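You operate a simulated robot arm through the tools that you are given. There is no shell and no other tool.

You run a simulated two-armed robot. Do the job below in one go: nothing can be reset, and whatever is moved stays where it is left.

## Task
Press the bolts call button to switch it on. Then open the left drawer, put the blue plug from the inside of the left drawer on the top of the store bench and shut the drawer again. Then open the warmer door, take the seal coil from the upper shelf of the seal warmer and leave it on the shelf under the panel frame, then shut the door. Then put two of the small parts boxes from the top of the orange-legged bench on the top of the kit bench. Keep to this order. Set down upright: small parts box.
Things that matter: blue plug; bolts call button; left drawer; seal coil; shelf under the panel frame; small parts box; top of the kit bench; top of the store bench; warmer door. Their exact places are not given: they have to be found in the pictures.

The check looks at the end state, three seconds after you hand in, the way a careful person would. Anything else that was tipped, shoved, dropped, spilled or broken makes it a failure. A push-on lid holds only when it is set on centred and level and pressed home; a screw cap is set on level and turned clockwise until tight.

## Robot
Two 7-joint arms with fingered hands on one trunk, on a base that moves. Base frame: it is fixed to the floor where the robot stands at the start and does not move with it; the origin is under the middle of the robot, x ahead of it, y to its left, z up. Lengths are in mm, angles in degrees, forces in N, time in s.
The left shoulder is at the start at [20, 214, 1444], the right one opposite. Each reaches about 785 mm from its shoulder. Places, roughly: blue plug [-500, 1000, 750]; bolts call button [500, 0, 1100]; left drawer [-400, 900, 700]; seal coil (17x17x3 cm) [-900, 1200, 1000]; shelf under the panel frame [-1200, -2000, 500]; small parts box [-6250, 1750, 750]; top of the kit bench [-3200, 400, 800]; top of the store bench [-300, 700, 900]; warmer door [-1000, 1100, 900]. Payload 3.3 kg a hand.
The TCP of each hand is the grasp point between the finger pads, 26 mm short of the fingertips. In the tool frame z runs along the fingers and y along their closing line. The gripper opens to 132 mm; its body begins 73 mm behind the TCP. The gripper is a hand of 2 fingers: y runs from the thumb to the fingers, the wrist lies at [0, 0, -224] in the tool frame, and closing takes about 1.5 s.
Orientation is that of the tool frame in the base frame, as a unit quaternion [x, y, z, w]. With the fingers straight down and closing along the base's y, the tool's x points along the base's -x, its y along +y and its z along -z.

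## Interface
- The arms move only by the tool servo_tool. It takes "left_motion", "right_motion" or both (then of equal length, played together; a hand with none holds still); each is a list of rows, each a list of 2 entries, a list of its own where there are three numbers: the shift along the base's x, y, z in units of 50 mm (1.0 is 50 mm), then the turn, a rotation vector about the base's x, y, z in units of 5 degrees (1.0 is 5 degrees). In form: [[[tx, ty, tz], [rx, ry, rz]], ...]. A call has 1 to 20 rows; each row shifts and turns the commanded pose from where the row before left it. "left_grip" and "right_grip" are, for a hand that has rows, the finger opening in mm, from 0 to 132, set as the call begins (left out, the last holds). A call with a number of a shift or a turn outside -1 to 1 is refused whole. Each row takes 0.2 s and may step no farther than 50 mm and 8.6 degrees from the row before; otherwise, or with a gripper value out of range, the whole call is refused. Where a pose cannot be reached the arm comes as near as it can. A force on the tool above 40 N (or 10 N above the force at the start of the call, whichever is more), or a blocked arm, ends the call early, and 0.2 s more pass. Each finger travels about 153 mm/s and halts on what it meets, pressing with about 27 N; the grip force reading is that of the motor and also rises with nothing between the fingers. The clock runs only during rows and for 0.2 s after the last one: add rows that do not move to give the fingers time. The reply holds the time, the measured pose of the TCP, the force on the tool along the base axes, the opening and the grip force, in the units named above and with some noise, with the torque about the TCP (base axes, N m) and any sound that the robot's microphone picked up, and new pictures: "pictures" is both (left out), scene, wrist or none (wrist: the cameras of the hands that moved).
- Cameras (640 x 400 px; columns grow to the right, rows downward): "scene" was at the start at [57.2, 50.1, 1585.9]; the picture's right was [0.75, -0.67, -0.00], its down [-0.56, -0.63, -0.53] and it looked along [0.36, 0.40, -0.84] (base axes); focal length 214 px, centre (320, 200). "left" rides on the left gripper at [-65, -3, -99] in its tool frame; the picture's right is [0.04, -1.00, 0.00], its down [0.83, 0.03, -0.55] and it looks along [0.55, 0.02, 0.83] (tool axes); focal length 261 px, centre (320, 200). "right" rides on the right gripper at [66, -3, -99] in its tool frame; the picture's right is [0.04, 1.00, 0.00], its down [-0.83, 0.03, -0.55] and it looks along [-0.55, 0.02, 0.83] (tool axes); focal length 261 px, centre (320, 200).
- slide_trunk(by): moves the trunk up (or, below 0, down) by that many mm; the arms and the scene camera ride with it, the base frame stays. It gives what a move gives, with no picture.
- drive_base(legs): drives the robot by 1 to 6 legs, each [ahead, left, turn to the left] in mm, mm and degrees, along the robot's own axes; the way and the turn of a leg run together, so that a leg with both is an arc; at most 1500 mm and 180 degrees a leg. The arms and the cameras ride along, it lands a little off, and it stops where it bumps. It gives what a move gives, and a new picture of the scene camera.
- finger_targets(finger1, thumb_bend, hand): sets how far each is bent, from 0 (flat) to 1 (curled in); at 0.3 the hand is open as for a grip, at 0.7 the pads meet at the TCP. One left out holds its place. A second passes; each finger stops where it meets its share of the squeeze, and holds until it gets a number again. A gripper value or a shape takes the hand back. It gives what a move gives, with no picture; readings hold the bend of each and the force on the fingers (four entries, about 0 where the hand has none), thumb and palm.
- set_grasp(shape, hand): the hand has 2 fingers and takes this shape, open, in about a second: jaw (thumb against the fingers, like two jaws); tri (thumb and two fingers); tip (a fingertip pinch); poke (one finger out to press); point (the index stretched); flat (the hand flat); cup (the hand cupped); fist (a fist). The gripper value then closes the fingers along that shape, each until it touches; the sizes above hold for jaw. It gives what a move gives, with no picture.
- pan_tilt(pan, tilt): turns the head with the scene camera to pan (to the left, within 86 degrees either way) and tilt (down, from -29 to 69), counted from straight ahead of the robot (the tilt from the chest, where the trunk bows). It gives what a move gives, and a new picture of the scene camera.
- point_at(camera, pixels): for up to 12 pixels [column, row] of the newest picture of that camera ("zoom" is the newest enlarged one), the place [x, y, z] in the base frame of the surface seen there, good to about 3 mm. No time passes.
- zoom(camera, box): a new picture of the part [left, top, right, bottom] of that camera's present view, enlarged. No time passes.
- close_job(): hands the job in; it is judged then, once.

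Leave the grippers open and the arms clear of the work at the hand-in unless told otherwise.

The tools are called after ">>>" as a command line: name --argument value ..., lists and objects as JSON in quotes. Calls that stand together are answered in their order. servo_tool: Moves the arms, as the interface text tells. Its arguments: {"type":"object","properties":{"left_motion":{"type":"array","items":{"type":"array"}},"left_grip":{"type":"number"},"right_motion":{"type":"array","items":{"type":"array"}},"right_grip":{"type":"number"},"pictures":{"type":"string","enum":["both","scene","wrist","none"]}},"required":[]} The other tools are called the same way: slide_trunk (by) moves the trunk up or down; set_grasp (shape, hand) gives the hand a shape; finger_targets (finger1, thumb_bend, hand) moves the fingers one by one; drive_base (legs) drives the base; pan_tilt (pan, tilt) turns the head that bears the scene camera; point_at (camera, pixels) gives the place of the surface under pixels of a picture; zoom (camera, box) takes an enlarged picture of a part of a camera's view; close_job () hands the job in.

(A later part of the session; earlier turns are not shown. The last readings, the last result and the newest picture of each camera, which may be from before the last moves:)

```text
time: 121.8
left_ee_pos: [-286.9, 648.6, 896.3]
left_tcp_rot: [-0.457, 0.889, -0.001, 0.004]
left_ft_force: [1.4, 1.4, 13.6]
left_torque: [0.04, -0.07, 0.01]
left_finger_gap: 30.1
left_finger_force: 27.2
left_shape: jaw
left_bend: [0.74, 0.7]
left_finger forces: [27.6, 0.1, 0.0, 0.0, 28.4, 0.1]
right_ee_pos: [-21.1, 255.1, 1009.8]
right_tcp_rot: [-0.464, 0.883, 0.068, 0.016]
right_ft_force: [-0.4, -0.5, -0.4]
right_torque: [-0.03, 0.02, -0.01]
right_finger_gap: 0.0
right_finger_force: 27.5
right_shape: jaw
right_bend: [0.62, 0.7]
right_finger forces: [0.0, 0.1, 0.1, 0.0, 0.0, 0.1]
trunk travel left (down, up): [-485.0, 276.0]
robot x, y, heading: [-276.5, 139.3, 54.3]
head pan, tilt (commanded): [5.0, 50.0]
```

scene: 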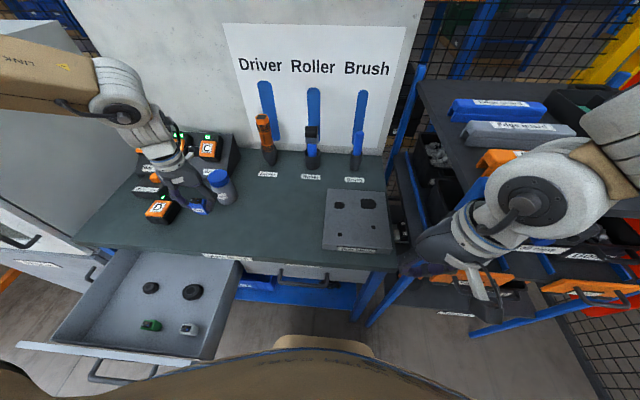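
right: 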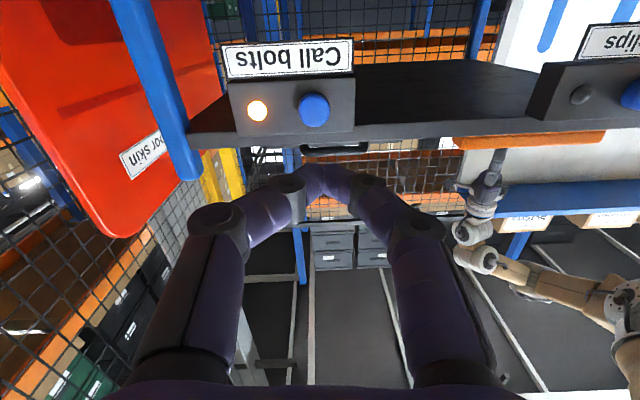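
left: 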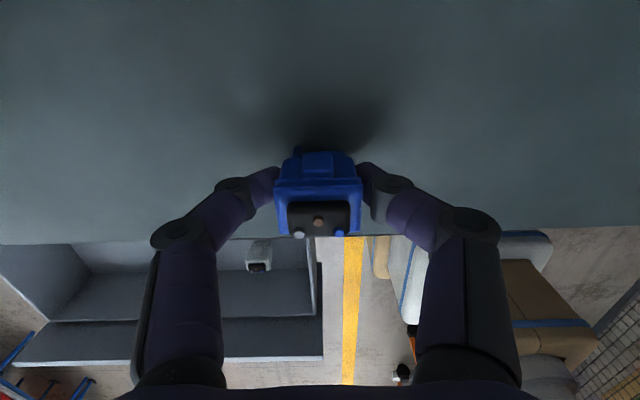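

Contact: 13.6 N upward. I open the fingers to 60 mm and wait.

>>> servo_tool --left_motion '[[[0, 0, 0.02], [0, 0, 0]], [[0, 0, 0], [0, 0, 0]], [[0, 0, 0], [0, 0, 0]], [[0, 0, 0], [0, 0, 0]], [[0, 0, 0], [0, 0, 0]]]' --left_grip 64 --pictures "wrist"

```text
time: 123.0
left_ee_pos: [-287.2, 649.2, 896.1]
left_tcp_rot: [-0.457, 0.889, -0.002, 0.002]
left_ft_force: [0.3, -1.1, -0.1]
left_torque: [-0.02, -0.01, 0.01]
left_finger_gap: 63.2
left_finger_force: 0.0
left_shape: jaw
left_bend: [0.73, 0.7]
left_finger forces: [0.0, 0.0, 0.0, 0.0, 0.0, 0.0]
right_ee_pos: [-21.1, 256.9, 1008.8]
right_tcp_rot: [-0.463, 0.884, 0.068, 0.016]
right_ft_force: [0.2, 0.4, 0.1]
right_torque: [0.02, -0.04, 0.01]
right_finger_gap: 0.0
right_finger_force: 27.0
right_shape: jaw
right_bend: [0.62, 0.7]
right_finger forces: [0.0, 0.0, 0.0, 0.1, 0.1, 0.1]
trunk travel left (down, up): [-485.0, 276.0]
robot x, y, heading: [-280.9, 143.3, 54.6]
head pan, tilt (commanded): [5.0, 50.0]
```

left: 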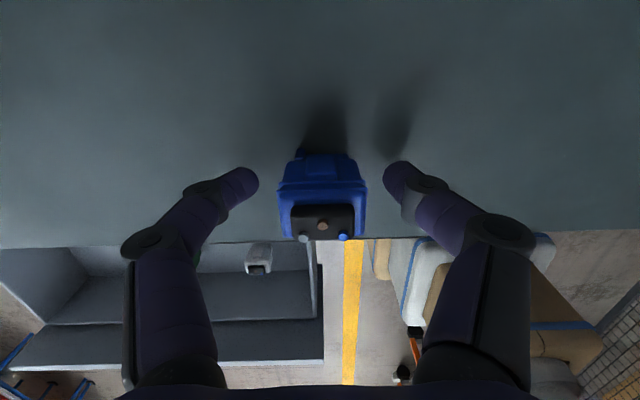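

The plug stands free on the bench. I raise the trunk 120 mm to lift the hand straight off, then look.

>>> slide_trunk --by 120

>>> pan_tilt --pan 15 --tilt 50

```text
time: 124.5
left_ee_pos: [-285.5, 651.0, 1022.8]
left_tcp_rot: [-0.457, 0.889, 0.002, 0.009]
left_ft_force: [-0.6, 0.7, -0.6]
left_torque: [0.01, 0.01, 0.0]
left_finger_gap: 63.3
left_finger_force: 0.0
left_shape: jaw
left_bend: [0.73, 0.7]
left_finger forces: [0.1, 0.0, 0.0, 0.0, 0.0, 0.0]
right_ee_pos: [-20.3, 256.5, 1129.2]
right_tcp_rot: [-0.462, 0.884, 0.068, 0.015]
right_ft_force: [0.4, -0.3, 0.2]
right_torque: [-0.04, 0.0, 0.01]
right_finger_gap: 0.0
right_finger_force: 27.1
right_shape: jaw
right_bend: [0.62, 0.7]
right_finger forces: [0.1, 0.1, 0.0, 0.1, 0.0, 0.1]
trunk travel left (down, up): [-605.0, 156.0]
robot x, y, heading: [-279.9, 142.0, 54.6]
head pan, tilt (commanded): [5.0, 50.0]
```

```text
time: 125.2
left_ee_pos: [-286.5, 650.4, 1022.5]
left_tcp_rot: [-0.457, 0.889, 0.002, 0.009]
left_ft_force: [1.0, 0.7, -0.7]
left_torque: [0.02, 0.03, -0.02]
left_finger_gap: 63.5
left_finger_force: 0.1
left_shape: jaw
left_bend: [0.73, 0.7]
left_finger forces: [0.0, 0.1, 0.0, 0.0, 0.0, 0.0]
right_ee_pos: [-20.6, 257.1, 1131.5]
right_tcp_rot: [-0.463, 0.884, 0.068, 0.016]
right_ft_force: [-0.2, 1.4, -0.4]
right_torque: [-0.02, 0.01, 0.01]
right_finger_gap: 0.0
right_finger_force: 26.8
right_shape: jaw
right_bend: [0.62, 0.7]
right_finger forces: [0.0, 0.1, 0.1, 0.0, 0.1, 0.0]
trunk travel left (down, up): [-605.0, 156.0]
robot x, y, heading: [-278.0, 142.3, 54.4]
head pan, tilt (commanded): [15.0, 50.0]
```

scene: 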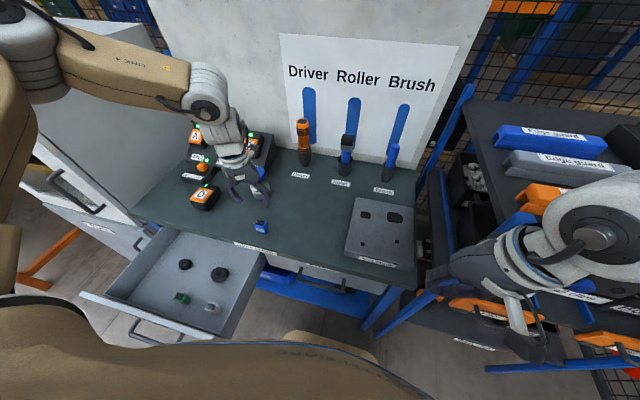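

The blue plug stands upright on the bench at (262, 226). Next I shut the drawer: I back off 450 mm, slide left, and then use the right hand held level to push the drawer front.

>>> drive_base --legs '[[-450, 0, 0], [0, 600, 0]]'

```text
time: 130.9
left_ee_pos: [-1035.9, 635.2, 1022.9]
left_tcp_rot: [-0.455, 0.89, 0.003, 0.01]
left_ft_force: [-0.7, -0.3, 0.1]
left_torque: [0.04, -0.03, -0.04]
left_finger_gap: 63.5
left_finger_force: 0.1
left_shape: jaw
left_bend: [0.73, 0.7]
left_finger forces: [0.0, 0.1, 0.0, 0.0, 0.0, 0.1]
right_ee_pos: [-772.2, 241.6, 1129.9]
right_tcp_rot: [-0.462, 0.884, 0.069, 0.015]
right_ft_force: [-0.4, -0.8, 0.1]
right_torque: [-0.02, 0.02, 0.0]
right_finger_gap: 0.0
right_finger_force: 27.0
right_shape: jaw
right_bend: [0.62, 0.7]
right_finger forces: [0.0, 0.0, 0.1, 0.0, 0.0, 0.0]
trunk travel left (down, up): [-605.0, 156.0]
robot x, y, heading: [-1026.6, 125.5, 54.4]
head pan, tilt (commanded): [15.0, 50.0]
```

scene: 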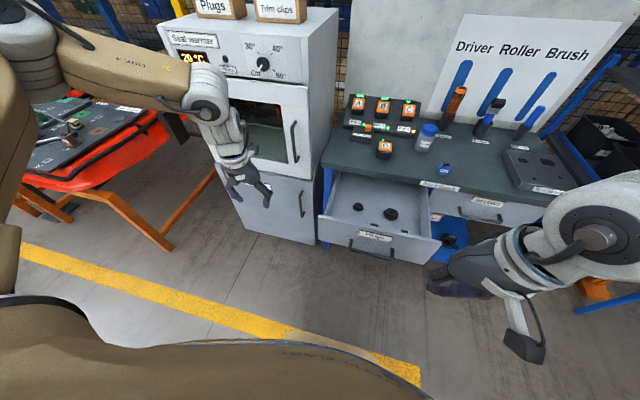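

I pitch the right hand up to point level at the drawer (closed jaw), in free space.

>>> servo_tool --right_motion '[[[0.088, 0.26, -0.115], [0.886, -0.705, -0.074]], [[0.088, 0.26, -0.115], [0.886, -0.705, -0.074]], [[0.088, 0.26, -0.115], [0.886, -0.705, -0.074]], [[0.088, 0.26, -0.115], [0.886, -0.705, -0.074]], [[0.088, 0.26, -0.115], [0.886, -0.705, -0.074]], [[0.088, 0.26, -0.115], [0.886, -0.705, -0.074]], [[0.088, 0.26, -0.115], [0.886, -0.705, -0.074]], [[0.088, 0.26, -0.115], [0.886, -0.705, -0.074]], [[0.088, 0.26, -0.115], [0.886, -0.705, -0.074]], [[0.088, 0.26, -0.115], [0.886, -0.705, -0.074]], [[0.088, 0.26, -0.115], [0.886, -0.705, -0.074]], [[0.088, 0.26, -0.115], [0.886, -0.705, -0.074]], [[0.088, 0.26, -0.115], [0.886, -0.705, -0.074]], [[0.088, 0.26, -0.115], [0.886, -0.705, -0.074]], [[0.088, 0.26, -0.115], [0.886, -0.705, -0.074]]]' --right_grip 0 --pictures "scene"

```text
time: 132.7
left_ee_pos: [-1036.0, 635.9, 1022.8]
left_tcp_rot: [-0.456, 0.89, 0.002, 0.009]
left_ft_force: [-0.3, -0.6, -0.4]
left_torque: [-0.04, 0.02, 0.0]
left_finger_gap: 63.3
left_finger_force: 0.1
left_shape: jaw
left_bend: [0.73, 0.7]
left_finger forces: [0.1, 0.0, 0.0, 0.0, 0.0, 0.1]
right_ee_pos: [-731.5, 361.6, 1116.3]
right_tcp_rot: [-0.365, 0.843, 0.219, 0.33]
right_ft_force: [-0.1, 0.1, 0.2]
right_torque: [-0.01, 0.0, 0.0]
right_finger_gap: 0.0
right_finger_force: 26.7
right_shape: jaw
right_bend: [0.62, 0.7]
right_finger forces: [0.0, 0.0, 0.0, 0.1, 0.0, 0.1]
right hand out of reach, approached as far as the arm can: row 1, 2, 4, 8
trunk travel left (down, up): [-605.0, 156.0]
robot x, y, heading: [-1029.8, 128.8, 54.3]
head pan, tilt (commanded): [15.0, 50.0]
stopped in row 8 (right hand): the arm was blocked; the commanded pose is now the measured one
```

scene: 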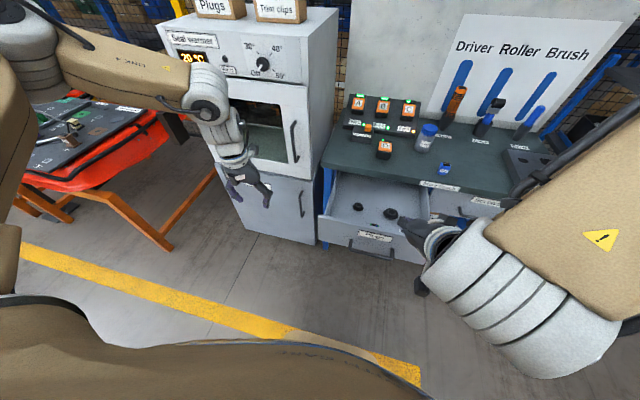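

The arm got blocked half way (the elbow seems to be near my own head). I shift the right hand right and down first, then continue pitching.

>>> servo_tool --right_motion '[[[0.3, -0.2, -0.4], [0, 0, 0]], [[0.3, -0.2, -0.4], [0, 0, 0]], [[0.3, -0.2, -0.4], [0, 0, 0]], [[0.3, -0.2, -0.4], [0, 0, 0]], [[0.3, -0.2, -0.4], [0, 0, 0]], [[0, 0, 0], [0, 0, 0]]]' --pictures "scene"

```text
time: 134.1
left_ee_pos: [-1036.9, 633.8, 1023.9]
left_tcp_rot: [-0.456, 0.89, 0.002, 0.009]
left_ft_force: [0.1, -0.3, 0.8]
left_torque: [0.0, 0.01, -0.01]
left_finger_gap: 63.4
left_finger_force: 0.1
left_shape: jaw
left_bend: [0.73, 0.7]
left_finger forces: [0.1, 0.0, 0.0, 0.0, 0.1, 0.1]
right_ee_pos: [-655.0, 313.1, 1017.4]
right_tcp_rot: [-0.366, 0.843, 0.217, 0.328]
right_ft_force: [-0.1, -0.5, 1.1]
right_torque: [0.0, 0.0, 0.01]
right_finger_gap: 0.1
right_finger_force: 27.6
right_shape: jaw
right_bend: [0.62, 0.7]
right_finger forces: [0.0, 0.1, 0.0, 0.0, 0.1, 0.1]
right hand out of reach, approached as far as the arm can: row 5
trunk travel left (down, up): [-605.0, 156.0]
robot x, y, heading: [-1030.3, 128.3, 54.1]
head pan, tilt (commanded): [15.0, 50.0]
```

scene: 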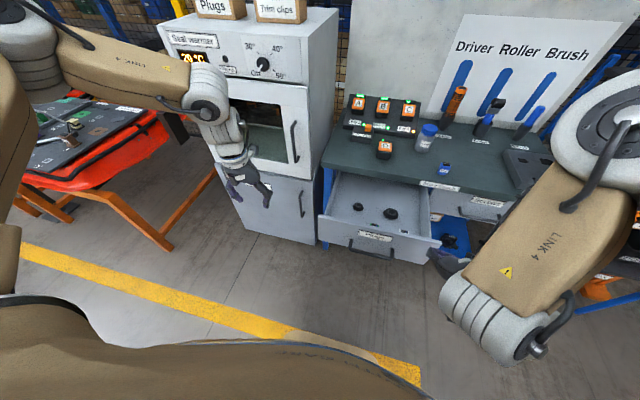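

I continue the pitch to level.

>>> servo_tool --right_motion '[[[0.088, 0.122, -0.05], [0.764, -0.811, 0.032]], [[0.088, 0.122, -0.05], [0.764, -0.811, 0.032]], [[0.088, 0.122, -0.05], [0.764, -0.811, 0.032]], [[0.088, 0.122, -0.05], [0.764, -0.811, 0.032]], [[0.088, 0.122, -0.05], [0.764, -0.811, 0.032]], [[0.088, 0.122, -0.05], [0.764, -0.811, 0.032]], [[0.088, 0.122, -0.05], [0.764, -0.811, 0.032]], [[0.088, 0.122, -0.05], [0.764, -0.811, 0.032]], [[0, 0, 0], [0, 0, 0]]]' --pictures "scene"

```text
time: 136.3
left_ee_pos: [-1034.8, 635.3, 1023.3]
left_tcp_rot: [-0.456, 0.89, 0.002, 0.01]
left_ft_force: [-0.1, -0.6, -0.1]
left_torque: [0.01, 0.01, 0.0]
left_finger_gap: 63.3
left_finger_force: 0.0
left_shape: jaw
left_bend: [0.73, 0.7]
left_finger forces: [0.1, 0.0, 0.0, 0.0, 0.1, 0.1]
right_ee_pos: [-606.7, 400.1, 1127.9]
right_tcp_rot: [-0.301, 0.778, 0.275, 0.477]
right_ft_force: [0.2, -0.3, -0.7]
right_torque: [-0.02, 0.0, 0.01]
right_finger_gap: 0.0
right_finger_force: 27.4
right_shape: jaw
right_bend: [0.62, 0.7]
right_finger forces: [0.1, 0.1, 0.0, 0.0, 0.0, 0.0]
right hand out of reach, approached as far as the arm can: row 1, 2, 3, 4, 5, 6, 7, 8
trunk travel left (down, up): [-605.0, 156.0]
robot x, y, heading: [-1031.6, 125.4, 54.3]
head pan, tilt (commanded): [15.0, 50.0]
stopped in row 9 (right hand): the arm was blocked; the commanded pose is now the measured one
```

scene: 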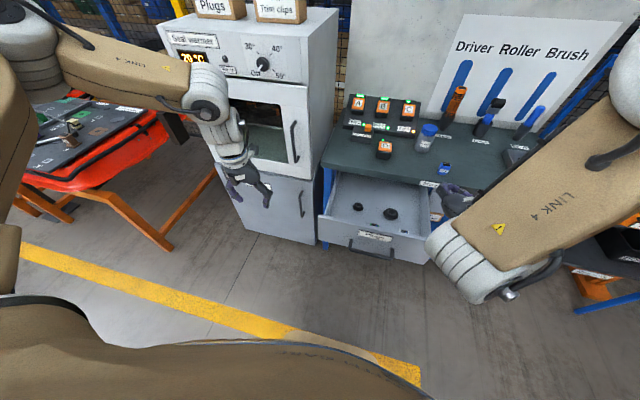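

The right hand now points forward and 23° down; that is good enough for pushing. I tuck the left hand back and up so that it stays clear of the warmer cabinet.

>>> servo_tool --left_motion '[[[-0.293, -0.572, 0.6], [0, 0, 0]], [[-0.293, -0.572, 0.6], [0, 0, 0]], [[-0.293, -0.572, 0.6], [0, 0, 0]], [[-0.293, -0.572, 0.6], [0, 0, 0]], [[-0.293, -0.572, 0.6], [0, 0, 0]], [[0, 0, 0], [0, 0, 0]]]' --pictures "none"

>>> drive_base --legs '[[-70, 108, 0]]'

>>> slide_trunk --by -370

>>> pan_tilt --pan -5 --tilt 30

```text
time: 137.7
left_ee_pos: [-1108.6, 492.6, 1174.3]
left_tcp_rot: [-0.457, 0.89, 0.001, 0.009]
left_ft_force: [0.7, 0.5, 0.2]
left_torque: [-0.03, 0.0, 0.02]
left_finger_gap: 63.4
left_finger_force: 0.1
left_shape: jaw
left_bend: [0.73, 0.7]
left_finger forces: [0.1, 0.0, 0.0, 0.0, 0.0, 0.1]
right_ee_pos: [-605.7, 401.8, 1127.9]
right_tcp_rot: [-0.301, 0.778, 0.276, 0.477]
right_ft_force: [0.7, 0.3, 0.1]
right_torque: [0.03, 0.01, 0.0]
right_finger_gap: 0.3
right_finger_force: 26.7
right_shape: jaw
right_bend: [0.62, 0.7]
right_finger forces: [0.0, 0.1, 0.0, 0.0, 0.0, 0.0]
trunk travel left (down, up): [-605.0, 156.0]
robot x, y, heading: [-1029.1, 123.6, 54.2]
head pan, tilt (commanded): [15.0, 50.0]
```

```text
time: 139.0
left_ee_pos: [-1239.4, 498.2, 1173.1]
left_tcp_rot: [-0.457, 0.889, 0.002, 0.011]
left_ft_force: [-0.1, -0.3, 0.5]
left_torque: [-0.01, 0.01, 0.01]
left_finger_gap: 63.4
left_finger_force: 0.0
left_shape: jaw
left_bend: [0.73, 0.7]
left_finger forces: [0.1, 0.0, 0.1, 0.0, 0.0, 0.1]
right_ee_pos: [-736.6, 407.4, 1128.9]
right_tcp_rot: [-0.302, 0.778, 0.276, 0.477]
right_ft_force: [-0.3, 0.6, -0.7]
right_torque: [-0.01, 0.0, -0.01]
right_finger_gap: 0.0
right_finger_force: 27.1
right_shape: jaw
right_bend: [0.62, 0.7]
right_finger forces: [0.0, 0.1, 0.0, 0.1, 0.1, 0.0]
trunk travel left (down, up): [-605.0, 156.0]
robot x, y, heading: [-1158.7, 131.4, 54.3]
head pan, tilt (commanded): [15.0, 50.0]
```

scene: 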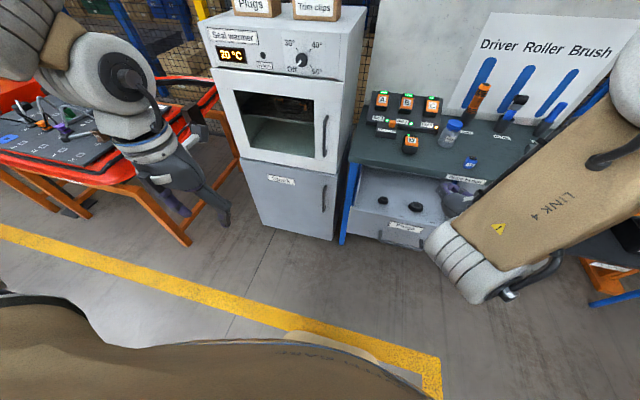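

```text
time: 142.6
left_ee_pos: [-1236.1, 501.6, 774.4]
left_tcp_rot: [-0.457, 0.888, -0.027, -0.046]
left_ft_force: [0.2, -0.4, -1.4]
left_torque: [0.03, -0.01, -0.02]
left_finger_gap: 63.7
left_finger_force: 0.0
left_shape: jaw
left_bend: [0.73, 0.7]
left_finger forces: [0.0, 0.1, 0.0, 0.0, 0.0, 0.0]
right_ee_pos: [-734.3, 406.0, 696.8]
right_tcp_rot: [-0.317, 0.813, 0.242, 0.426]
right_ft_force: [-0.1, 0.4, 0.4]
right_torque: [0.02, -0.03, 0.0]
right_finger_gap: 0.1
right_finger_force: 27.2
right_shape: jaw
right_bend: [0.62, 0.7]
right_finger forces: [0.1, 0.0, 0.0, 0.0, 0.0, 0.0]
trunk travel left (down, up): [-235.0, 526.0]
robot x, y, heading: [-1159.3, 134.9, 54.3]
head pan, tilt (commanded): [15.0, 50.0]
```

```text
time: 143.4
left_ee_pos: [-1235.1, 502.2, 774.3]
left_tcp_rot: [-0.457, 0.888, -0.027, -0.045]
left_ft_force: [-0.2, 0.5, -0.4]
left_torque: [-0.01, 0.02, -0.01]
left_finger_gap: 63.6
left_finger_force: 0.0
left_shape: jaw
left_bend: [0.73, 0.7]
left_finger forces: [0.0, 0.0, 0.1, 0.0, 0.0, 0.1]
right_ee_pos: [-735.1, 406.6, 697.3]
right_tcp_rot: [-0.317, 0.813, 0.242, 0.425]
right_ft_force: [-0.1, 0.3, 0.1]
right_torque: [-0.02, 0.0, 0.0]
right_finger_gap: 0.1
right_finger_force: 27.2
right_shape: jaw
right_bend: [0.62, 0.7]
right_finger forces: [0.0, 0.1, 0.0, 0.1, 0.0, 0.1]
trunk travel left (down, up): [-235.0, 526.0]
robot x, y, heading: [-1158.4, 133.2, 54.5]
head pan, tilt (commanded): [-5.0, 30.0]
```

scene: 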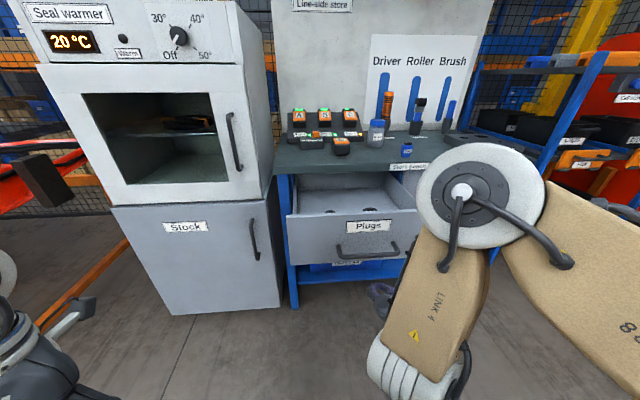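

The right hand sits at z 697, 32° down, in front of the drawer's middle. I raise the trunk 65 mm so that the fingertip meets the front plate between bar and label.

>>> slide_trunk --by 65

>>> servo_tool --right_motion '[[[0, 0, 0], [0, 0, 0]]]' --pictures "both"

```text
time: 144.4
left_ee_pos: [-1236.3, 502.6, 839.0]
left_tcp_rot: [-0.457, 0.888, -0.026, -0.046]
left_ft_force: [0.3, -1.5, 0.1]
left_torque: [0.0, -0.01, 0.01]
left_finger_gap: 63.6
left_finger_force: 0.1
left_shape: jaw
left_bend: [0.73, 0.7]
left_finger forces: [0.0, 0.0, 0.0, 0.0, 0.1, 0.1]
right_ee_pos: [-735.1, 407.7, 761.6]
right_tcp_rot: [-0.318, 0.812, 0.242, 0.425]
right_ft_force: [0.2, -0.4, -0.9]
right_torque: [0.0, -0.03, -0.04]
right_finger_gap: 0.0
right_finger_force: 27.1
right_shape: jaw
right_bend: [0.62, 0.7]
right_finger forces: [0.0, 0.0, 0.1, 0.0, 0.1, 0.0]
trunk travel left (down, up): [-300.0, 461.0]
robot x, y, heading: [-1157.3, 134.3, 54.5]
head pan, tilt (commanded): [-5.0, 30.0]
```

```text
time: 144.8
left_ee_pos: [-1234.6, 501.7, 839.9]
left_tcp_rot: [-0.458, 0.888, -0.026, -0.045]
left_ft_force: [0.6, 1.1, 0.4]
left_torque: [0.01, 0.01, 0.02]
left_finger_gap: 63.4
left_finger_force: 0.1
left_shape: jaw
left_bend: [0.73, 0.7]
left_finger forces: [0.0, 0.0, 0.0, 0.0, 0.0, 0.1]
right_ee_pos: [-735.3, 407.2, 761.2]
right_tcp_rot: [-0.318, 0.812, 0.243, 0.425]
right_ft_force: [-0.2, -0.3, -0.4]
right_torque: [-0.01, -0.02, -0.02]
right_finger_gap: 0.1
right_finger_force: 26.3
right_shape: jaw
right_bend: [0.62, 0.7]
right_finger forces: [0.0, 0.0, 0.0, 0.1, 0.0, 0.0]
trunk travel left (down, up): [-300.0, 461.0]
robot x, y, heading: [-1155.4, 136.5, 54.4]
head pan, tilt (commanded): [-5.0, 30.0]
```

scene: 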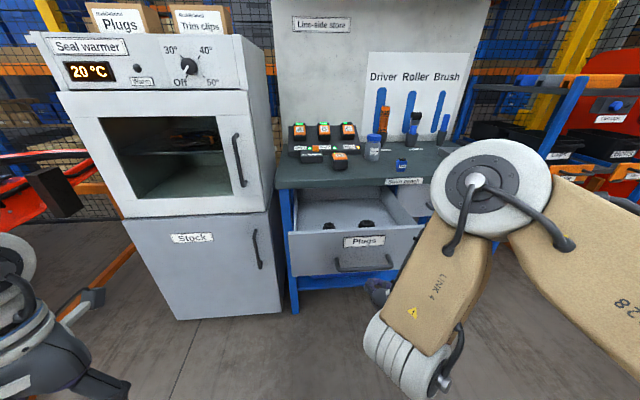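
right: 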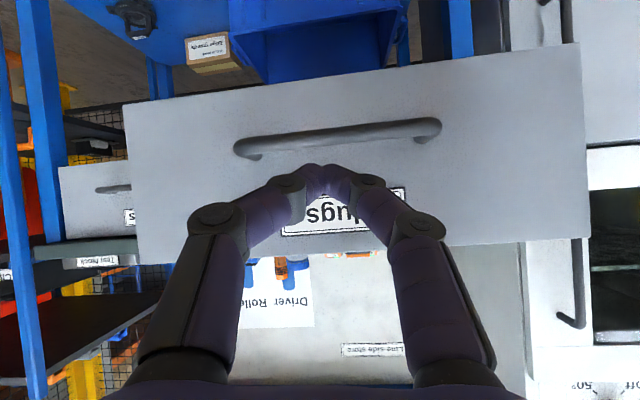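

The fingertips aim between bar and label. I drive forward to push: first 200 mm.

>>> point_at --camera "scene" --pixels '[[480, 190], [410, 350], [430, 280], [380, 290]]'

>>> drive_base --legs '[[200, 0, 0]]'

```text
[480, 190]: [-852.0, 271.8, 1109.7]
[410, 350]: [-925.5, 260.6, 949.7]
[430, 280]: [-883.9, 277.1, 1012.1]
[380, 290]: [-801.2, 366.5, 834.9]
```

```text
time: 146.4
left_ee_pos: [-1117.3, 666.5, 839.1]
left_tcp_rot: [-0.455, 0.889, -0.027, -0.045]
left_ft_force: [0.2, -0.4, -0.2]
left_torque: [-0.01, 0.0, 0.01]
left_finger_gap: 63.4
left_finger_force: 0.1
left_shape: jaw
left_bend: [0.73, 0.7]
left_finger forces: [0.1, 0.0, 0.1, 0.0, 0.1, 0.0]
right_ee_pos: [-617.9, 569.9, 761.0]
right_tcp_rot: [-0.318, 0.813, 0.242, 0.424]
right_ft_force: [-0.2, 0.3, -0.4]
right_torque: [0.01, -0.01, -0.03]
right_finger_gap: 0.0
right_finger_force: 27.0
right_shape: jaw
right_bend: [0.63, 0.7]
right_finger forces: [0.0, 0.0, 0.0, 0.0, 0.0, 0.1]
trunk travel left (down, up): [-300.0, 461.0]
robot x, y, heading: [-1041.2, 294.6, 54.1]
head pan, tilt (commanded): [-5.0, 30.0]
```

scene: 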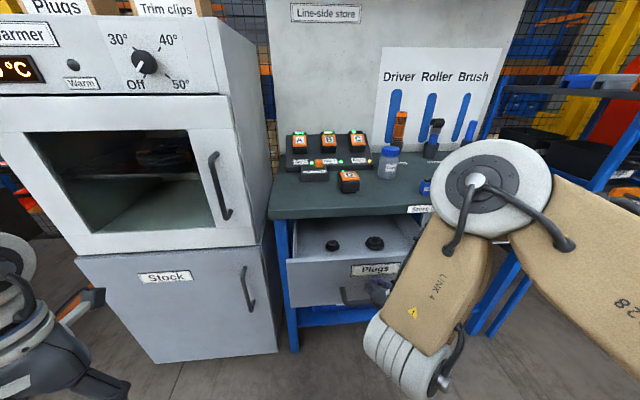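

It pushes the drawer in (now about 70 mm in). I drive 150 mm more.

>>> drive_base --legs '[[150, 0, 0]]'

```text
time: 147.8
left_ee_pos: [-1030.0, 788.3, 838.9]
left_tcp_rot: [-0.457, 0.888, -0.026, -0.045]
left_ft_force: [-0.7, -0.6, 0.3]
left_torque: [0.01, 0.0, -0.01]
left_finger_gap: 63.5
left_finger_force: 0.0
left_shape: jaw
left_bend: [0.73, 0.7]
left_finger forces: [0.0, 0.0, 0.1, 0.1, 0.0, 0.0]
right_ee_pos: [-530.8, 693.6, 760.9]
right_tcp_rot: [-0.318, 0.812, 0.242, 0.425]
right_ft_force: [-0.1, -0.1, -0.7]
right_torque: [0.0, -0.02, -0.01]
right_finger_gap: 0.0
right_finger_force: 27.4
right_shape: jaw
right_bend: [0.63, 0.7]
right_finger forces: [0.0, 0.1, 0.0, 0.0, 0.1, 0.0]
trunk travel left (down, up): [-300.0, 461.0]
robot x, y, heading: [-950.6, 420.4, 54.7]
head pan, tilt (commanded): [-5.0, 30.0]
```

scene: 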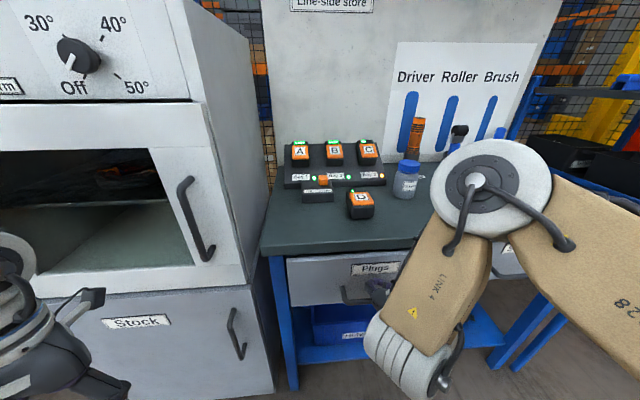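

About 47 mm remain. I drive 36 mm more, then finish with the arm and force feedback.

>>> drive_base --legs '[[36, 0, 0]]'

>>> servo_tool --right_motion '[[[0.035, 0.049, 0], [0, 0, 0]], [[0.035, 0.049, 0], [0, 0, 0]], [[0.035, 0.049, 0], [0, 0, 0]], [[0.035, 0.049, 0], [0, 0, 0]], [[0.035, 0.049, 0], [0, 0, 0]]]' --pictures "both"

```text
time: 148.7
left_ee_pos: [-1008.2, 817.8, 839.6]
left_tcp_rot: [-0.457, 0.888, -0.026, -0.045]
left_ft_force: [0.4, -0.2, -0.8]
left_torque: [0.0, 0.01, 0.02]
left_finger_gap: 63.5
left_finger_force: 0.1
left_shape: jaw
left_bend: [0.73, 0.7]
left_finger forces: [0.0, 0.0, 0.0, 0.0, 0.0, 0.1]
right_ee_pos: [-508.8, 721.7, 761.6]
right_tcp_rot: [-0.318, 0.812, 0.243, 0.425]
right_ft_force: [-0.8, 0.6, 0.3]
right_torque: [-0.03, -0.01, -0.02]
right_finger_gap: 0.0
right_finger_force: 26.6
right_shape: jaw
right_bend: [0.63, 0.7]
right_finger forces: [0.1, 0.0, 0.0, 0.0, 0.0, 0.1]
trunk travel left (down, up): [-300.0, 461.0]
robot x, y, heading: [-929.3, 447.4, 54.4]
head pan, tilt (commanded): [-5.0, 30.0]
```

scene: 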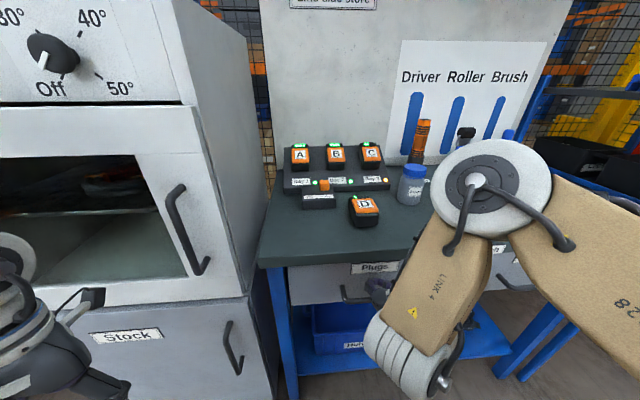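

```text
time: 149.9
left_ee_pos: [-1009.5, 816.4, 839.9]
left_tcp_rot: [-0.455, 0.889, -0.026, -0.045]
left_ft_force: [0.0, 0.8, -0.2]
left_torque: [0.02, -0.03, -0.04]
left_finger_gap: 63.5
left_finger_force: 0.0
left_shape: jaw
left_bend: [0.73, 0.7]
left_finger forces: [0.0, 0.0, 0.0, 0.1, 0.0, 0.0]
right_ee_pos: [-502.8, 731.3, 760.1]
right_tcp_rot: [-0.319, 0.812, 0.242, 0.424]
right_ft_force: [-19.4, -22.4, -0.3]
right_torque: [-0.21, 0.21, 0.1]
right_finger_gap: 0.0
right_finger_force: 27.0
right_shape: jaw
right_bend: [0.65, 0.7]
right_finger forces: [0.0, 0.1, 0.0, 0.0, 0.0, 0.1]
trunk travel left (down, up): [-300.0, 461.0]
robot x, y, heading: [-933.8, 446.6, 54.2]
head pan, tilt (commanded): [-5.0, 30.0]
```

scene: 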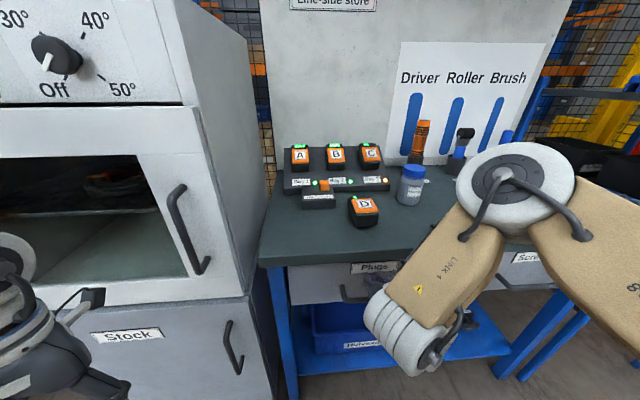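
right: 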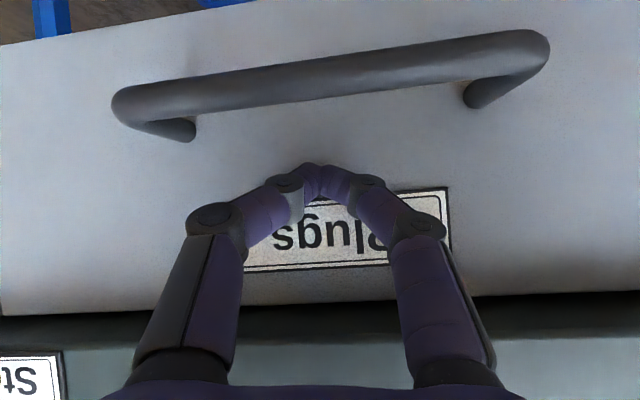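

30 N of resistance with the tip at d≈323, the face's closed place: the drawer is shut. I draw the hand back and drive away 350 mm.

>>> servo_tool --right_motion '[[[-0.15, -0.21, 0], [0, 0, 0]], [[-0.2, -0.28, 0], [0, 0, 0]], [[-0.2, -0.28, 0], [0, 0, 0]]]' --pictures "none"

>>> drive_base --legs '[[-350, 0, 0]]'

```text
time: 150.7
left_ee_pos: [-1008.1, 817.1, 838.9]
left_tcp_rot: [-0.456, 0.888, -0.026, -0.046]
left_ft_force: [-0.3, 0.1, 0.7]
left_torque: [-0.02, -0.01, -0.01]
left_finger_gap: 63.4
left_finger_force: 0.1
left_shape: jaw
left_bend: [0.73, 0.7]
left_finger forces: [0.0, 0.0, 0.1, 0.0, 0.1, 0.0]
right_ee_pos: [-514.6, 714.3, 761.9]
right_tcp_rot: [-0.319, 0.813, 0.242, 0.424]
right_ft_force: [0.0, 0.5, -0.5]
right_torque: [0.02, -0.02, -0.01]
right_finger_gap: 0.0
right_finger_force: 26.8
right_shape: jaw
right_bend: [0.63, 0.7]
right_finger forces: [0.0, 0.0, 0.1, 0.1, 0.0, 0.1]
right hand out of reach, approached as far as the arm can: row 2, 3
trunk travel left (down, up): [-300.0, 461.0]
robot x, y, heading: [-930.2, 449.5, 54.4]
head pan, tilt (commanded): [-5.0, 30.0]
```

```text
time: 152.9
left_ee_pos: [-1215.1, 530.1, 840.2]
left_tcp_rot: [-0.457, 0.888, -0.026, -0.045]
left_ft_force: [0.3, -0.4, 0.6]
left_torque: [0.0, 0.0, -0.02]
left_finger_gap: 63.5
left_finger_force: 0.0
left_shape: jaw
left_bend: [0.73, 0.7]
left_finger forces: [0.1, 0.1, 0.0, 0.0, 0.0, 0.0]
right_ee_pos: [-722.3, 425.4, 761.5]
right_tcp_rot: [-0.318, 0.813, 0.241, 0.425]
right_ft_force: [-0.1, 0.3, -0.3]
right_torque: [-0.01, -0.01, -0.01]
right_finger_gap: 0.0
right_finger_force: 27.1
right_shape: jaw
right_bend: [0.63, 0.7]
right_finger forces: [0.0, 0.1, 0.2, 0.1, 0.0, 0.0]
trunk travel left (down, up): [-300.0, 461.0]
robot x, y, heading: [-1139.1, 163.2, 54.3]
head pan, tilt (commanded): [-5.0, 30.0]
```

scene: 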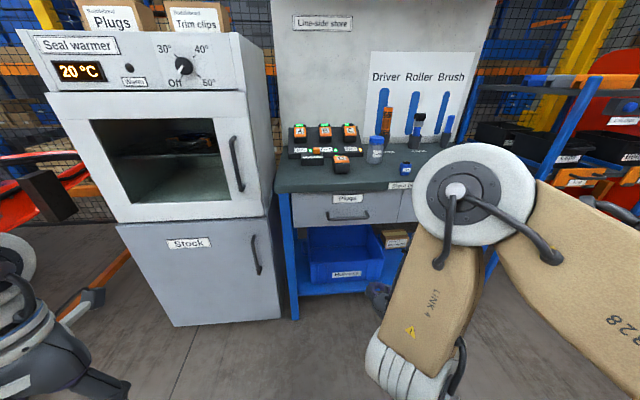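

The drawer is flush again and the blue plug stands at (405, 168). Now the seal warmer: I zoom and measure handle, door edges and the coil.

>>> zoom --camera "scene" --box '[30, 20, 290, 230]'

>>> point_at --camera "scene" --pixels '[[236, 145], [238, 165], [239, 185], [233, 137], [242, 190], [55, 100], [240, 96], [120, 215], [260, 215], [100, 125], [215, 195], [225, 165]]'

>>> point_at --camera "scene" --pixels '[[195, 145], [205, 140], [180, 150], [210, 152], [150, 155], [170, 190], [130, 160], [50, 45], [235, 45], [230, 90], [70, 200], [185, 65]]'

```text
1.90 times, centred on (160, 125) of scene
```

zoom: 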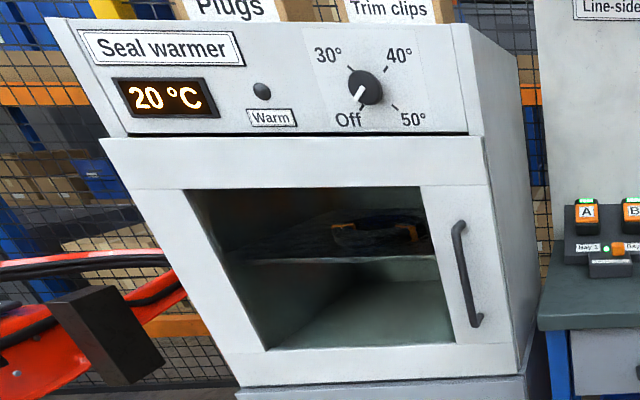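

```text
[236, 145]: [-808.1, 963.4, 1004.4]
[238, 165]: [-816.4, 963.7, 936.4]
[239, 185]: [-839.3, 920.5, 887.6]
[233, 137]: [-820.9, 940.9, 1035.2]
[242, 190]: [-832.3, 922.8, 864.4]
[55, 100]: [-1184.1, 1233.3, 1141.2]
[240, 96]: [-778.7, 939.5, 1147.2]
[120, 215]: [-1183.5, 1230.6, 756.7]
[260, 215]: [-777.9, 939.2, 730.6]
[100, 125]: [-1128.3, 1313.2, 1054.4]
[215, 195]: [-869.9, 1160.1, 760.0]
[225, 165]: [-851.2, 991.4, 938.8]
```

```text
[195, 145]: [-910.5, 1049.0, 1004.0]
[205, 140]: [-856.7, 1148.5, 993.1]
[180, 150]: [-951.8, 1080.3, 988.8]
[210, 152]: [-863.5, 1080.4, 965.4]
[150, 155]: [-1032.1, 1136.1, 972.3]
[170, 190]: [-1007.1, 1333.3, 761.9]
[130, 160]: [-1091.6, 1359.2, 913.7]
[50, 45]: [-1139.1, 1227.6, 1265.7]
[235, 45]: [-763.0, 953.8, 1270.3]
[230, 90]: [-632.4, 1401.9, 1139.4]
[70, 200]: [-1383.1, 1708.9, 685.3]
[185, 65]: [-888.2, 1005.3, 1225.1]
```

The warmer door: front at d≈309, from t≈1180 to 1680 (hinge at its left), z 730–1145; its vertical bar handle is at t≈1217, d≈258, z 865–1035. I need the left hand level with the closing line horizontal. I pitch it up by 90° in free space while moving 250 mm forward.

>>> servo_tool --left_motion '[[[0.162, 0.226, 0], [0.812, -0.584, 0]], [[0.162, 0.226, 0], [0.812, -0.584, 0]], [[0.162, 0.226, 0], [0.812, -0.584, 0]], [[0.162, 0.226, 0], [0.812, -0.584, 0]], [[0.162, 0.226, 0], [0.812, -0.584, 0]], [[0.162, 0.226, 0], [0.812, -0.584, 0]], [[0.162, 0.226, 0], [0.812, -0.584, 0]], [[0.162, 0.226, 0], [0.812, -0.584, 0]], [[0.162, 0.226, 0], [0.812, -0.584, 0]], [[0.162, 0.226, 0], [0.812, -0.584, 0]], [[0.162, 0.226, 0], [0.812, -0.584, 0]], [[0.162, 0.226, 0], [0.812, -0.584, 0]], [[0.162, 0.226, 0], [0.812, -0.584, 0]], [[0.162, 0.226, 0], [0.812, -0.584, 0]], [[0.162, 0.226, 0], [0.812, -0.584, 0]], [[0.162, 0.226, 0], [0.812, -0.584, 0]], [[0.162, 0.226, 0], [0.812, -0.584, 0]], [[0.162, 0.226, 0], [0.812, -0.584, 0]]]' --pictures "scene"

```text
time: 156.8
left_ee_pos: [-1071.7, 746.8, 868.2]
left_tcp_rot: [-0.345, 0.673, 0.296, 0.584]
left_ft_force: [-0.2, -0.3, 0.0]
left_torque: [0.02, 0.0, -0.01]
left_finger_gap: 63.5
left_finger_force: 0.0
left_shape: jaw
left_bend: [0.73, 0.7]
left_finger forces: [0.0, 0.0, 0.0, 0.1, 0.0, 0.0]
left hand out of reach, approached as far as the arm can: row 3, 4, 5, 8, 9, 16, 17, 18
right_ee_pos: [-722.5, 426.2, 760.6]
right_tcp_rot: [-0.319, 0.813, 0.241, 0.424]
right_ft_force: [-0.4, 0.5, -0.1]
right_torque: [0.04, -0.01, -0.01]
right_finger_gap: 0.0
right_finger_force: 27.3
right_shape: jaw
right_bend: [0.63, 0.7]
right_finger forces: [0.0, 0.0, 0.1, 0.0, 0.1, 0.1]
trunk travel left (down, up): [-300.0, 461.0]
robot x, y, heading: [-1136.4, 164.4, 54.6]
head pan, tilt (commanded): [-5.0, 30.0]
```

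scene: 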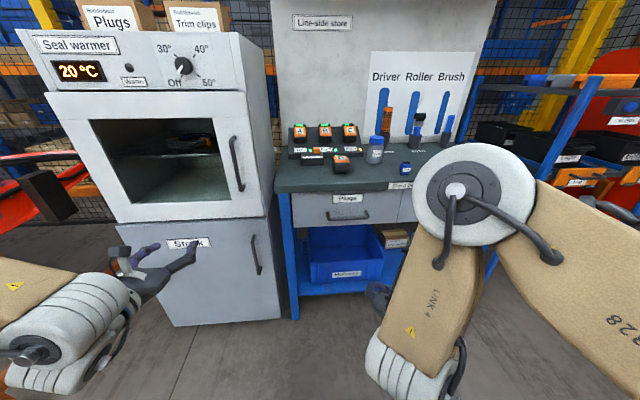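

The left hand is level now (8° down), closing line horizontal. I fold the right hand back to the down pose near the body, so that it stays clear of the bench while I go to the door.

>>> servo_tool --right_motion '[[[-0.294, -0.289, 0.136], [-0.979, 0.637, 0.215]], [[-0.294, -0.289, 0.136], [-0.979, 0.637, 0.215]], [[-0.294, -0.289, 0.136], [-0.979, 0.637, 0.215]], [[-0.294, -0.289, 0.136], [-0.979, 0.637, 0.215]], [[-0.294, -0.289, 0.136], [-0.979, 0.637, 0.215]], [[-0.294, -0.289, 0.136], [-0.979, 0.637, 0.215]], [[-0.294, -0.289, 0.136], [-0.979, 0.637, 0.215]], [[-0.294, -0.289, 0.136], [-0.979, 0.637, 0.215]], [[-0.294, -0.289, 0.136], [-0.979, 0.637, 0.215]], [[-0.294, -0.289, 0.136], [-0.979, 0.637, 0.215]], [[0, 0, 0], [0, 0, 0]]]' --pictures "scene"

```text
time: 159.2
left_ee_pos: [-1073.1, 746.8, 866.8]
left_tcp_rot: [-0.345, 0.673, 0.297, 0.583]
left_ft_force: [0.4, -0.4, -0.8]
left_torque: [0.04, 0.01, 0.01]
left_finger_gap: 63.6
left_finger_force: 0.1
left_shape: jaw
left_bend: [0.73, 0.7]
left_finger forces: [0.0, 0.0, 0.0, 0.0, 0.0, 0.0]
right_ee_pos: [-869.7, 281.9, 829.2]
right_tcp_rot: [-0.459, 0.889, 0.001, 0.0]
right_ft_force: [-0.2, 0.4, 0.4]
right_torque: [0.0, 0.02, 0.0]
right_finger_gap: 0.0
right_finger_force: 27.8
right_shape: jaw
right_bend: [0.63, 0.7]
right_finger forces: [0.0, 0.0, 0.1, 0.1, 0.0, 0.0]
trunk travel left (down, up): [-300.0, 461.0]
robot x, y, heading: [-1134.1, 157.1, 54.6]
head pan, tilt (commanded): [-5.0, 30.0]
```

scene: 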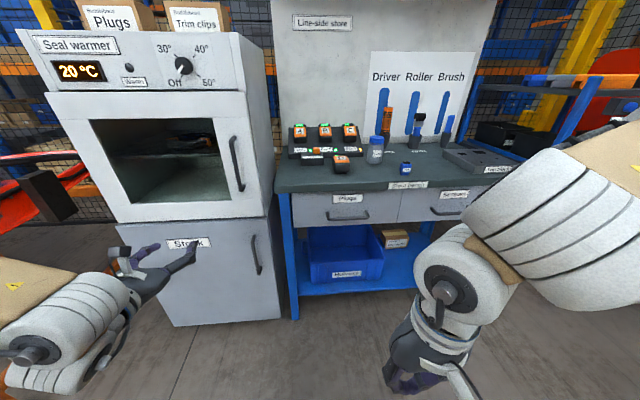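

I raise the trunk 85 mm and drive to bring the left hand in front of the door handle.

>>> slide_trunk --by 85

>>> drive_base --legs '[[160, -90, 0]]'

>>> servo_tool --left_motion '[[[0, 0, 0], [0, 0, 0]], [[0, 0, 0], [0, 0, 0]], [[0, 0, 0], [0, 0, 0]]]' --left_grip 90 --pictures "both"

```text
time: 160.4
left_ee_pos: [-1073.0, 744.0, 976.3]
left_tcp_rot: [-0.333, 0.649, 0.31, 0.61]
left_ft_force: [-0.4, -0.6, 0.4]
left_torque: [0.0, -0.01, 0.0]
left_finger_gap: 63.5
left_finger_force: 0.2
left_shape: jaw
left_bend: [0.73, 0.7]
left_finger forces: [0.1, 0.0, 0.0, 0.0, 0.0, 0.0]
right_ee_pos: [-869.0, 282.9, 913.2]
right_tcp_rot: [-0.458, 0.889, 0.002, 0.0]
right_ft_force: [-0.1, -0.1, -0.5]
right_torque: [0.0, 0.04, 0.02]
right_finger_gap: 0.2
right_finger_force: 26.8
right_shape: jaw
right_bend: [0.63, 0.7]
right_finger forces: [0.0, 0.1, 0.0, 0.0, 0.0, 0.1]
trunk travel left (down, up): [-385.0, 376.0]
robot x, y, heading: [-1136.4, 165.5, 54.4]
head pan, tilt (commanded): [-5.0, 30.0]
```

```text
time: 161.9
left_ee_pos: [-907.4, 822.0, 975.8]
left_tcp_rot: [-0.333, 0.649, 0.31, 0.61]
left_ft_force: [0.2, 0.0, -0.1]
left_torque: [-0.05, -0.03, -0.03]
left_finger_gap: 63.9
left_finger_force: 0.0
left_shape: jaw
left_bend: [0.73, 0.7]
left_finger forces: [0.0, 0.1, 0.0, 0.0, 0.0, 0.1]
right_ee_pos: [-702.2, 360.2, 912.3]
right_tcp_rot: [-0.458, 0.889, 0.001, 0.0]
right_ft_force: [-0.1, 0.6, 0.4]
right_torque: [-0.03, 0.04, -0.01]
right_finger_gap: 0.3
right_finger_force: 27.1
right_shape: jaw
right_bend: [0.63, 0.7]
right_finger forces: [0.0, 0.1, 0.1, 0.0, 0.1, 0.0]
trunk travel left (down, up): [-385.0, 376.0]
robot x, y, heading: [-971.1, 240.2, 54.4]
head pan, tilt (commanded): [-5.0, 30.0]
```

scene: 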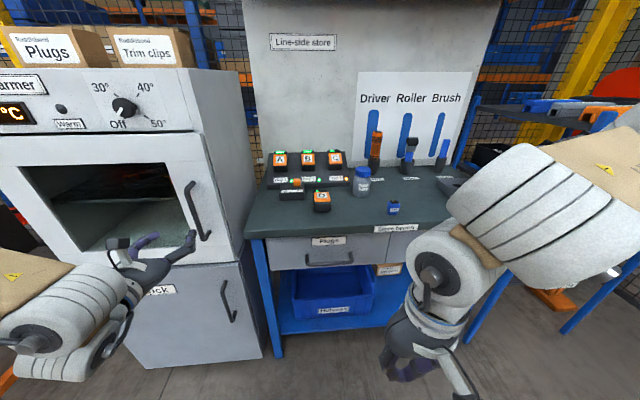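

```text
time: 162.7
left_ee_pos: [-908.3, 821.2, 976.2]
left_tcp_rot: [-0.332, 0.648, 0.31, 0.611]
left_ft_force: [-0.7, -0.7, 0.1]
left_torque: [-0.01, 0.03, 0.01]
left_finger_gap: 89.4
left_finger_force: 0.1
left_shape: jaw
left_bend: [0.69, 0.59]
left_finger forces: [0.1, 0.0, 0.1, 0.1, 0.0, 0.1]
right_ee_pos: [-702.1, 360.8, 912.6]
right_tcp_rot: [-0.458, 0.889, 0.002, 0.001]
right_ft_force: [-0.1, 0.3, -0.4]
right_torque: [0.0, 0.01, 0.03]
right_finger_gap: 0.1
right_finger_force: 26.8
right_shape: jaw
right_bend: [0.63, 0.7]
right_finger forces: [0.0, 0.1, 0.0, 0.1, 0.0, 0.1]
trunk travel left (down, up): [-385.0, 376.0]
robot x, y, heading: [-972.8, 242.1, 54.4]
head pan, tilt (commanded): [-5.0, 30.0]
```

scene: 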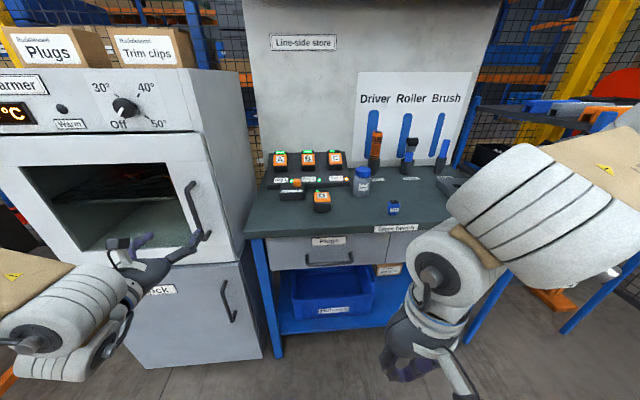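
left: 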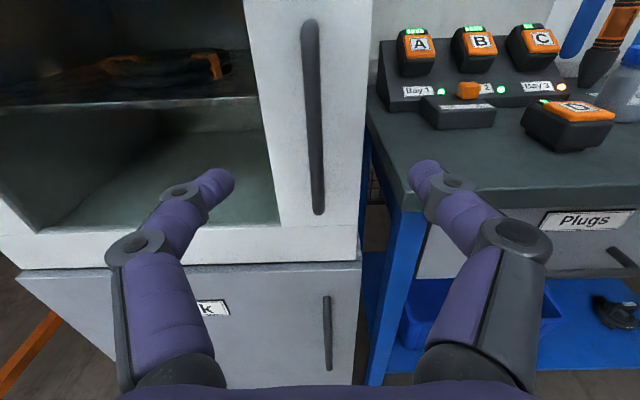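

The bar is centred between the fingers in the wrist picture. I measure it once more.

>>> point_at --camera "left" --pixels '[[313, 60], [314, 120], [316, 180], [310, 25], [318, 212], [290, 150], [340, 200], [200, 60], [215, 65], [130, 60], [120, 100], [190, 98]]'

>>> zoom --camera "left" --box '[0, 0, 260, 160]'

```text
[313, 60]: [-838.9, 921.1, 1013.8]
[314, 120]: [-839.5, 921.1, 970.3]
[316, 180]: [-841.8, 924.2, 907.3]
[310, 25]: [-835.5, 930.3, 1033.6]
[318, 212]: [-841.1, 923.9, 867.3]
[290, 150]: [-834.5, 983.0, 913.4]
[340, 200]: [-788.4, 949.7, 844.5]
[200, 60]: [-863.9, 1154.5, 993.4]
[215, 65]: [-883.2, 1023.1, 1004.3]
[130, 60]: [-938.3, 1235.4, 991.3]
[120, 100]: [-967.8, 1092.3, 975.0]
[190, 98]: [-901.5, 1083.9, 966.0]
```

```text
2.46 times, centred on (130, 80) of left
```

zoom: 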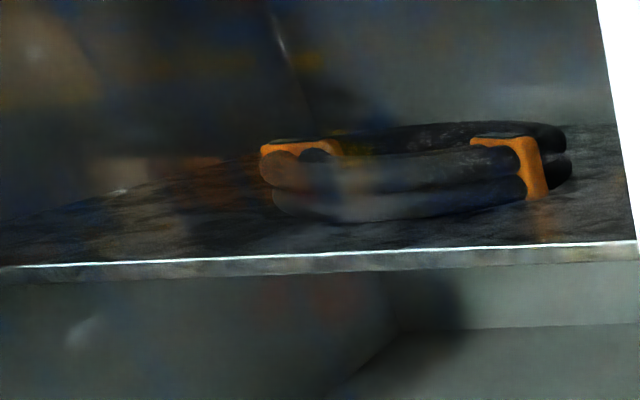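

The bar's front is at d≈258, t≈1219. I advance the left hand 135 mm so that the fingers straddle the bar, then close.

>>> servo_tool --left_motion '[[[0.172, 0.246, -0.045], [0, 0, 0]], [[0.172, 0.246, -0.045], [0, 0, 0]], [[0.172, 0.246, -0.045], [0, 0, 0]], [[0.172, 0.246, -0.045], [0, 0, 0]], [[0.172, 0.246, -0.045], [0, 0, 0]], [[0.172, 0.246, -0.045], [0, 0, 0]], [[0.172, 0.246, -0.045], [0, 0, 0]], [[0.172, 0.246, -0.045], [0, 0, 0]], [[0.172, 0.246, -0.045], [0, 0, 0]], [[0, 0, 0], [0, 0, 0]]]' --pictures "wrist"

```text
time: 164.9
left_ee_pos: [-907.0, 823.5, 978.0]
left_tcp_rot: [-0.333, 0.648, 0.311, 0.61]
left_ft_force: [-0.9, 0.2, 0.4]
left_torque: [0.0, 0.02, 0.01]
left_finger_gap: 89.8
left_finger_force: 0.0
left_shape: jaw
left_bend: [0.69, 0.59]
left_finger forces: [0.1, 0.1, 0.1, 0.0, 0.0, 0.0]
left hand out of reach, approached as far as the arm can: row 1, 2, 3, 4, 5, 6, 7, 8, 9
right_ee_pos: [-703.6, 360.4, 913.8]
right_tcp_rot: [-0.459, 0.889, 0.001, 0.0]
right_ft_force: [0.1, -0.1, -0.8]
right_torque: [0.0, 0.02, 0.0]
right_finger_gap: 0.1
right_finger_force: 27.2
right_shape: jaw
right_bend: [0.63, 0.7]
right_finger forces: [0.1, 0.0, 0.1, 0.0, 0.0, 0.1]
trunk travel left (down, up): [-385.0, 376.0]
robot x, y, heading: [-968.5, 239.7, 54.5]
head pan, tilt (commanded): [-5.0, 30.0]
```

left: 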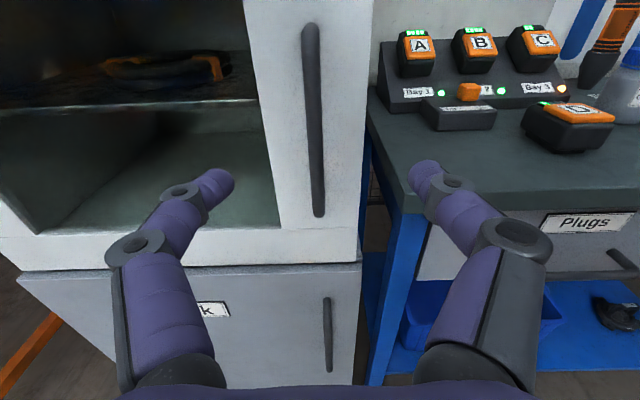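

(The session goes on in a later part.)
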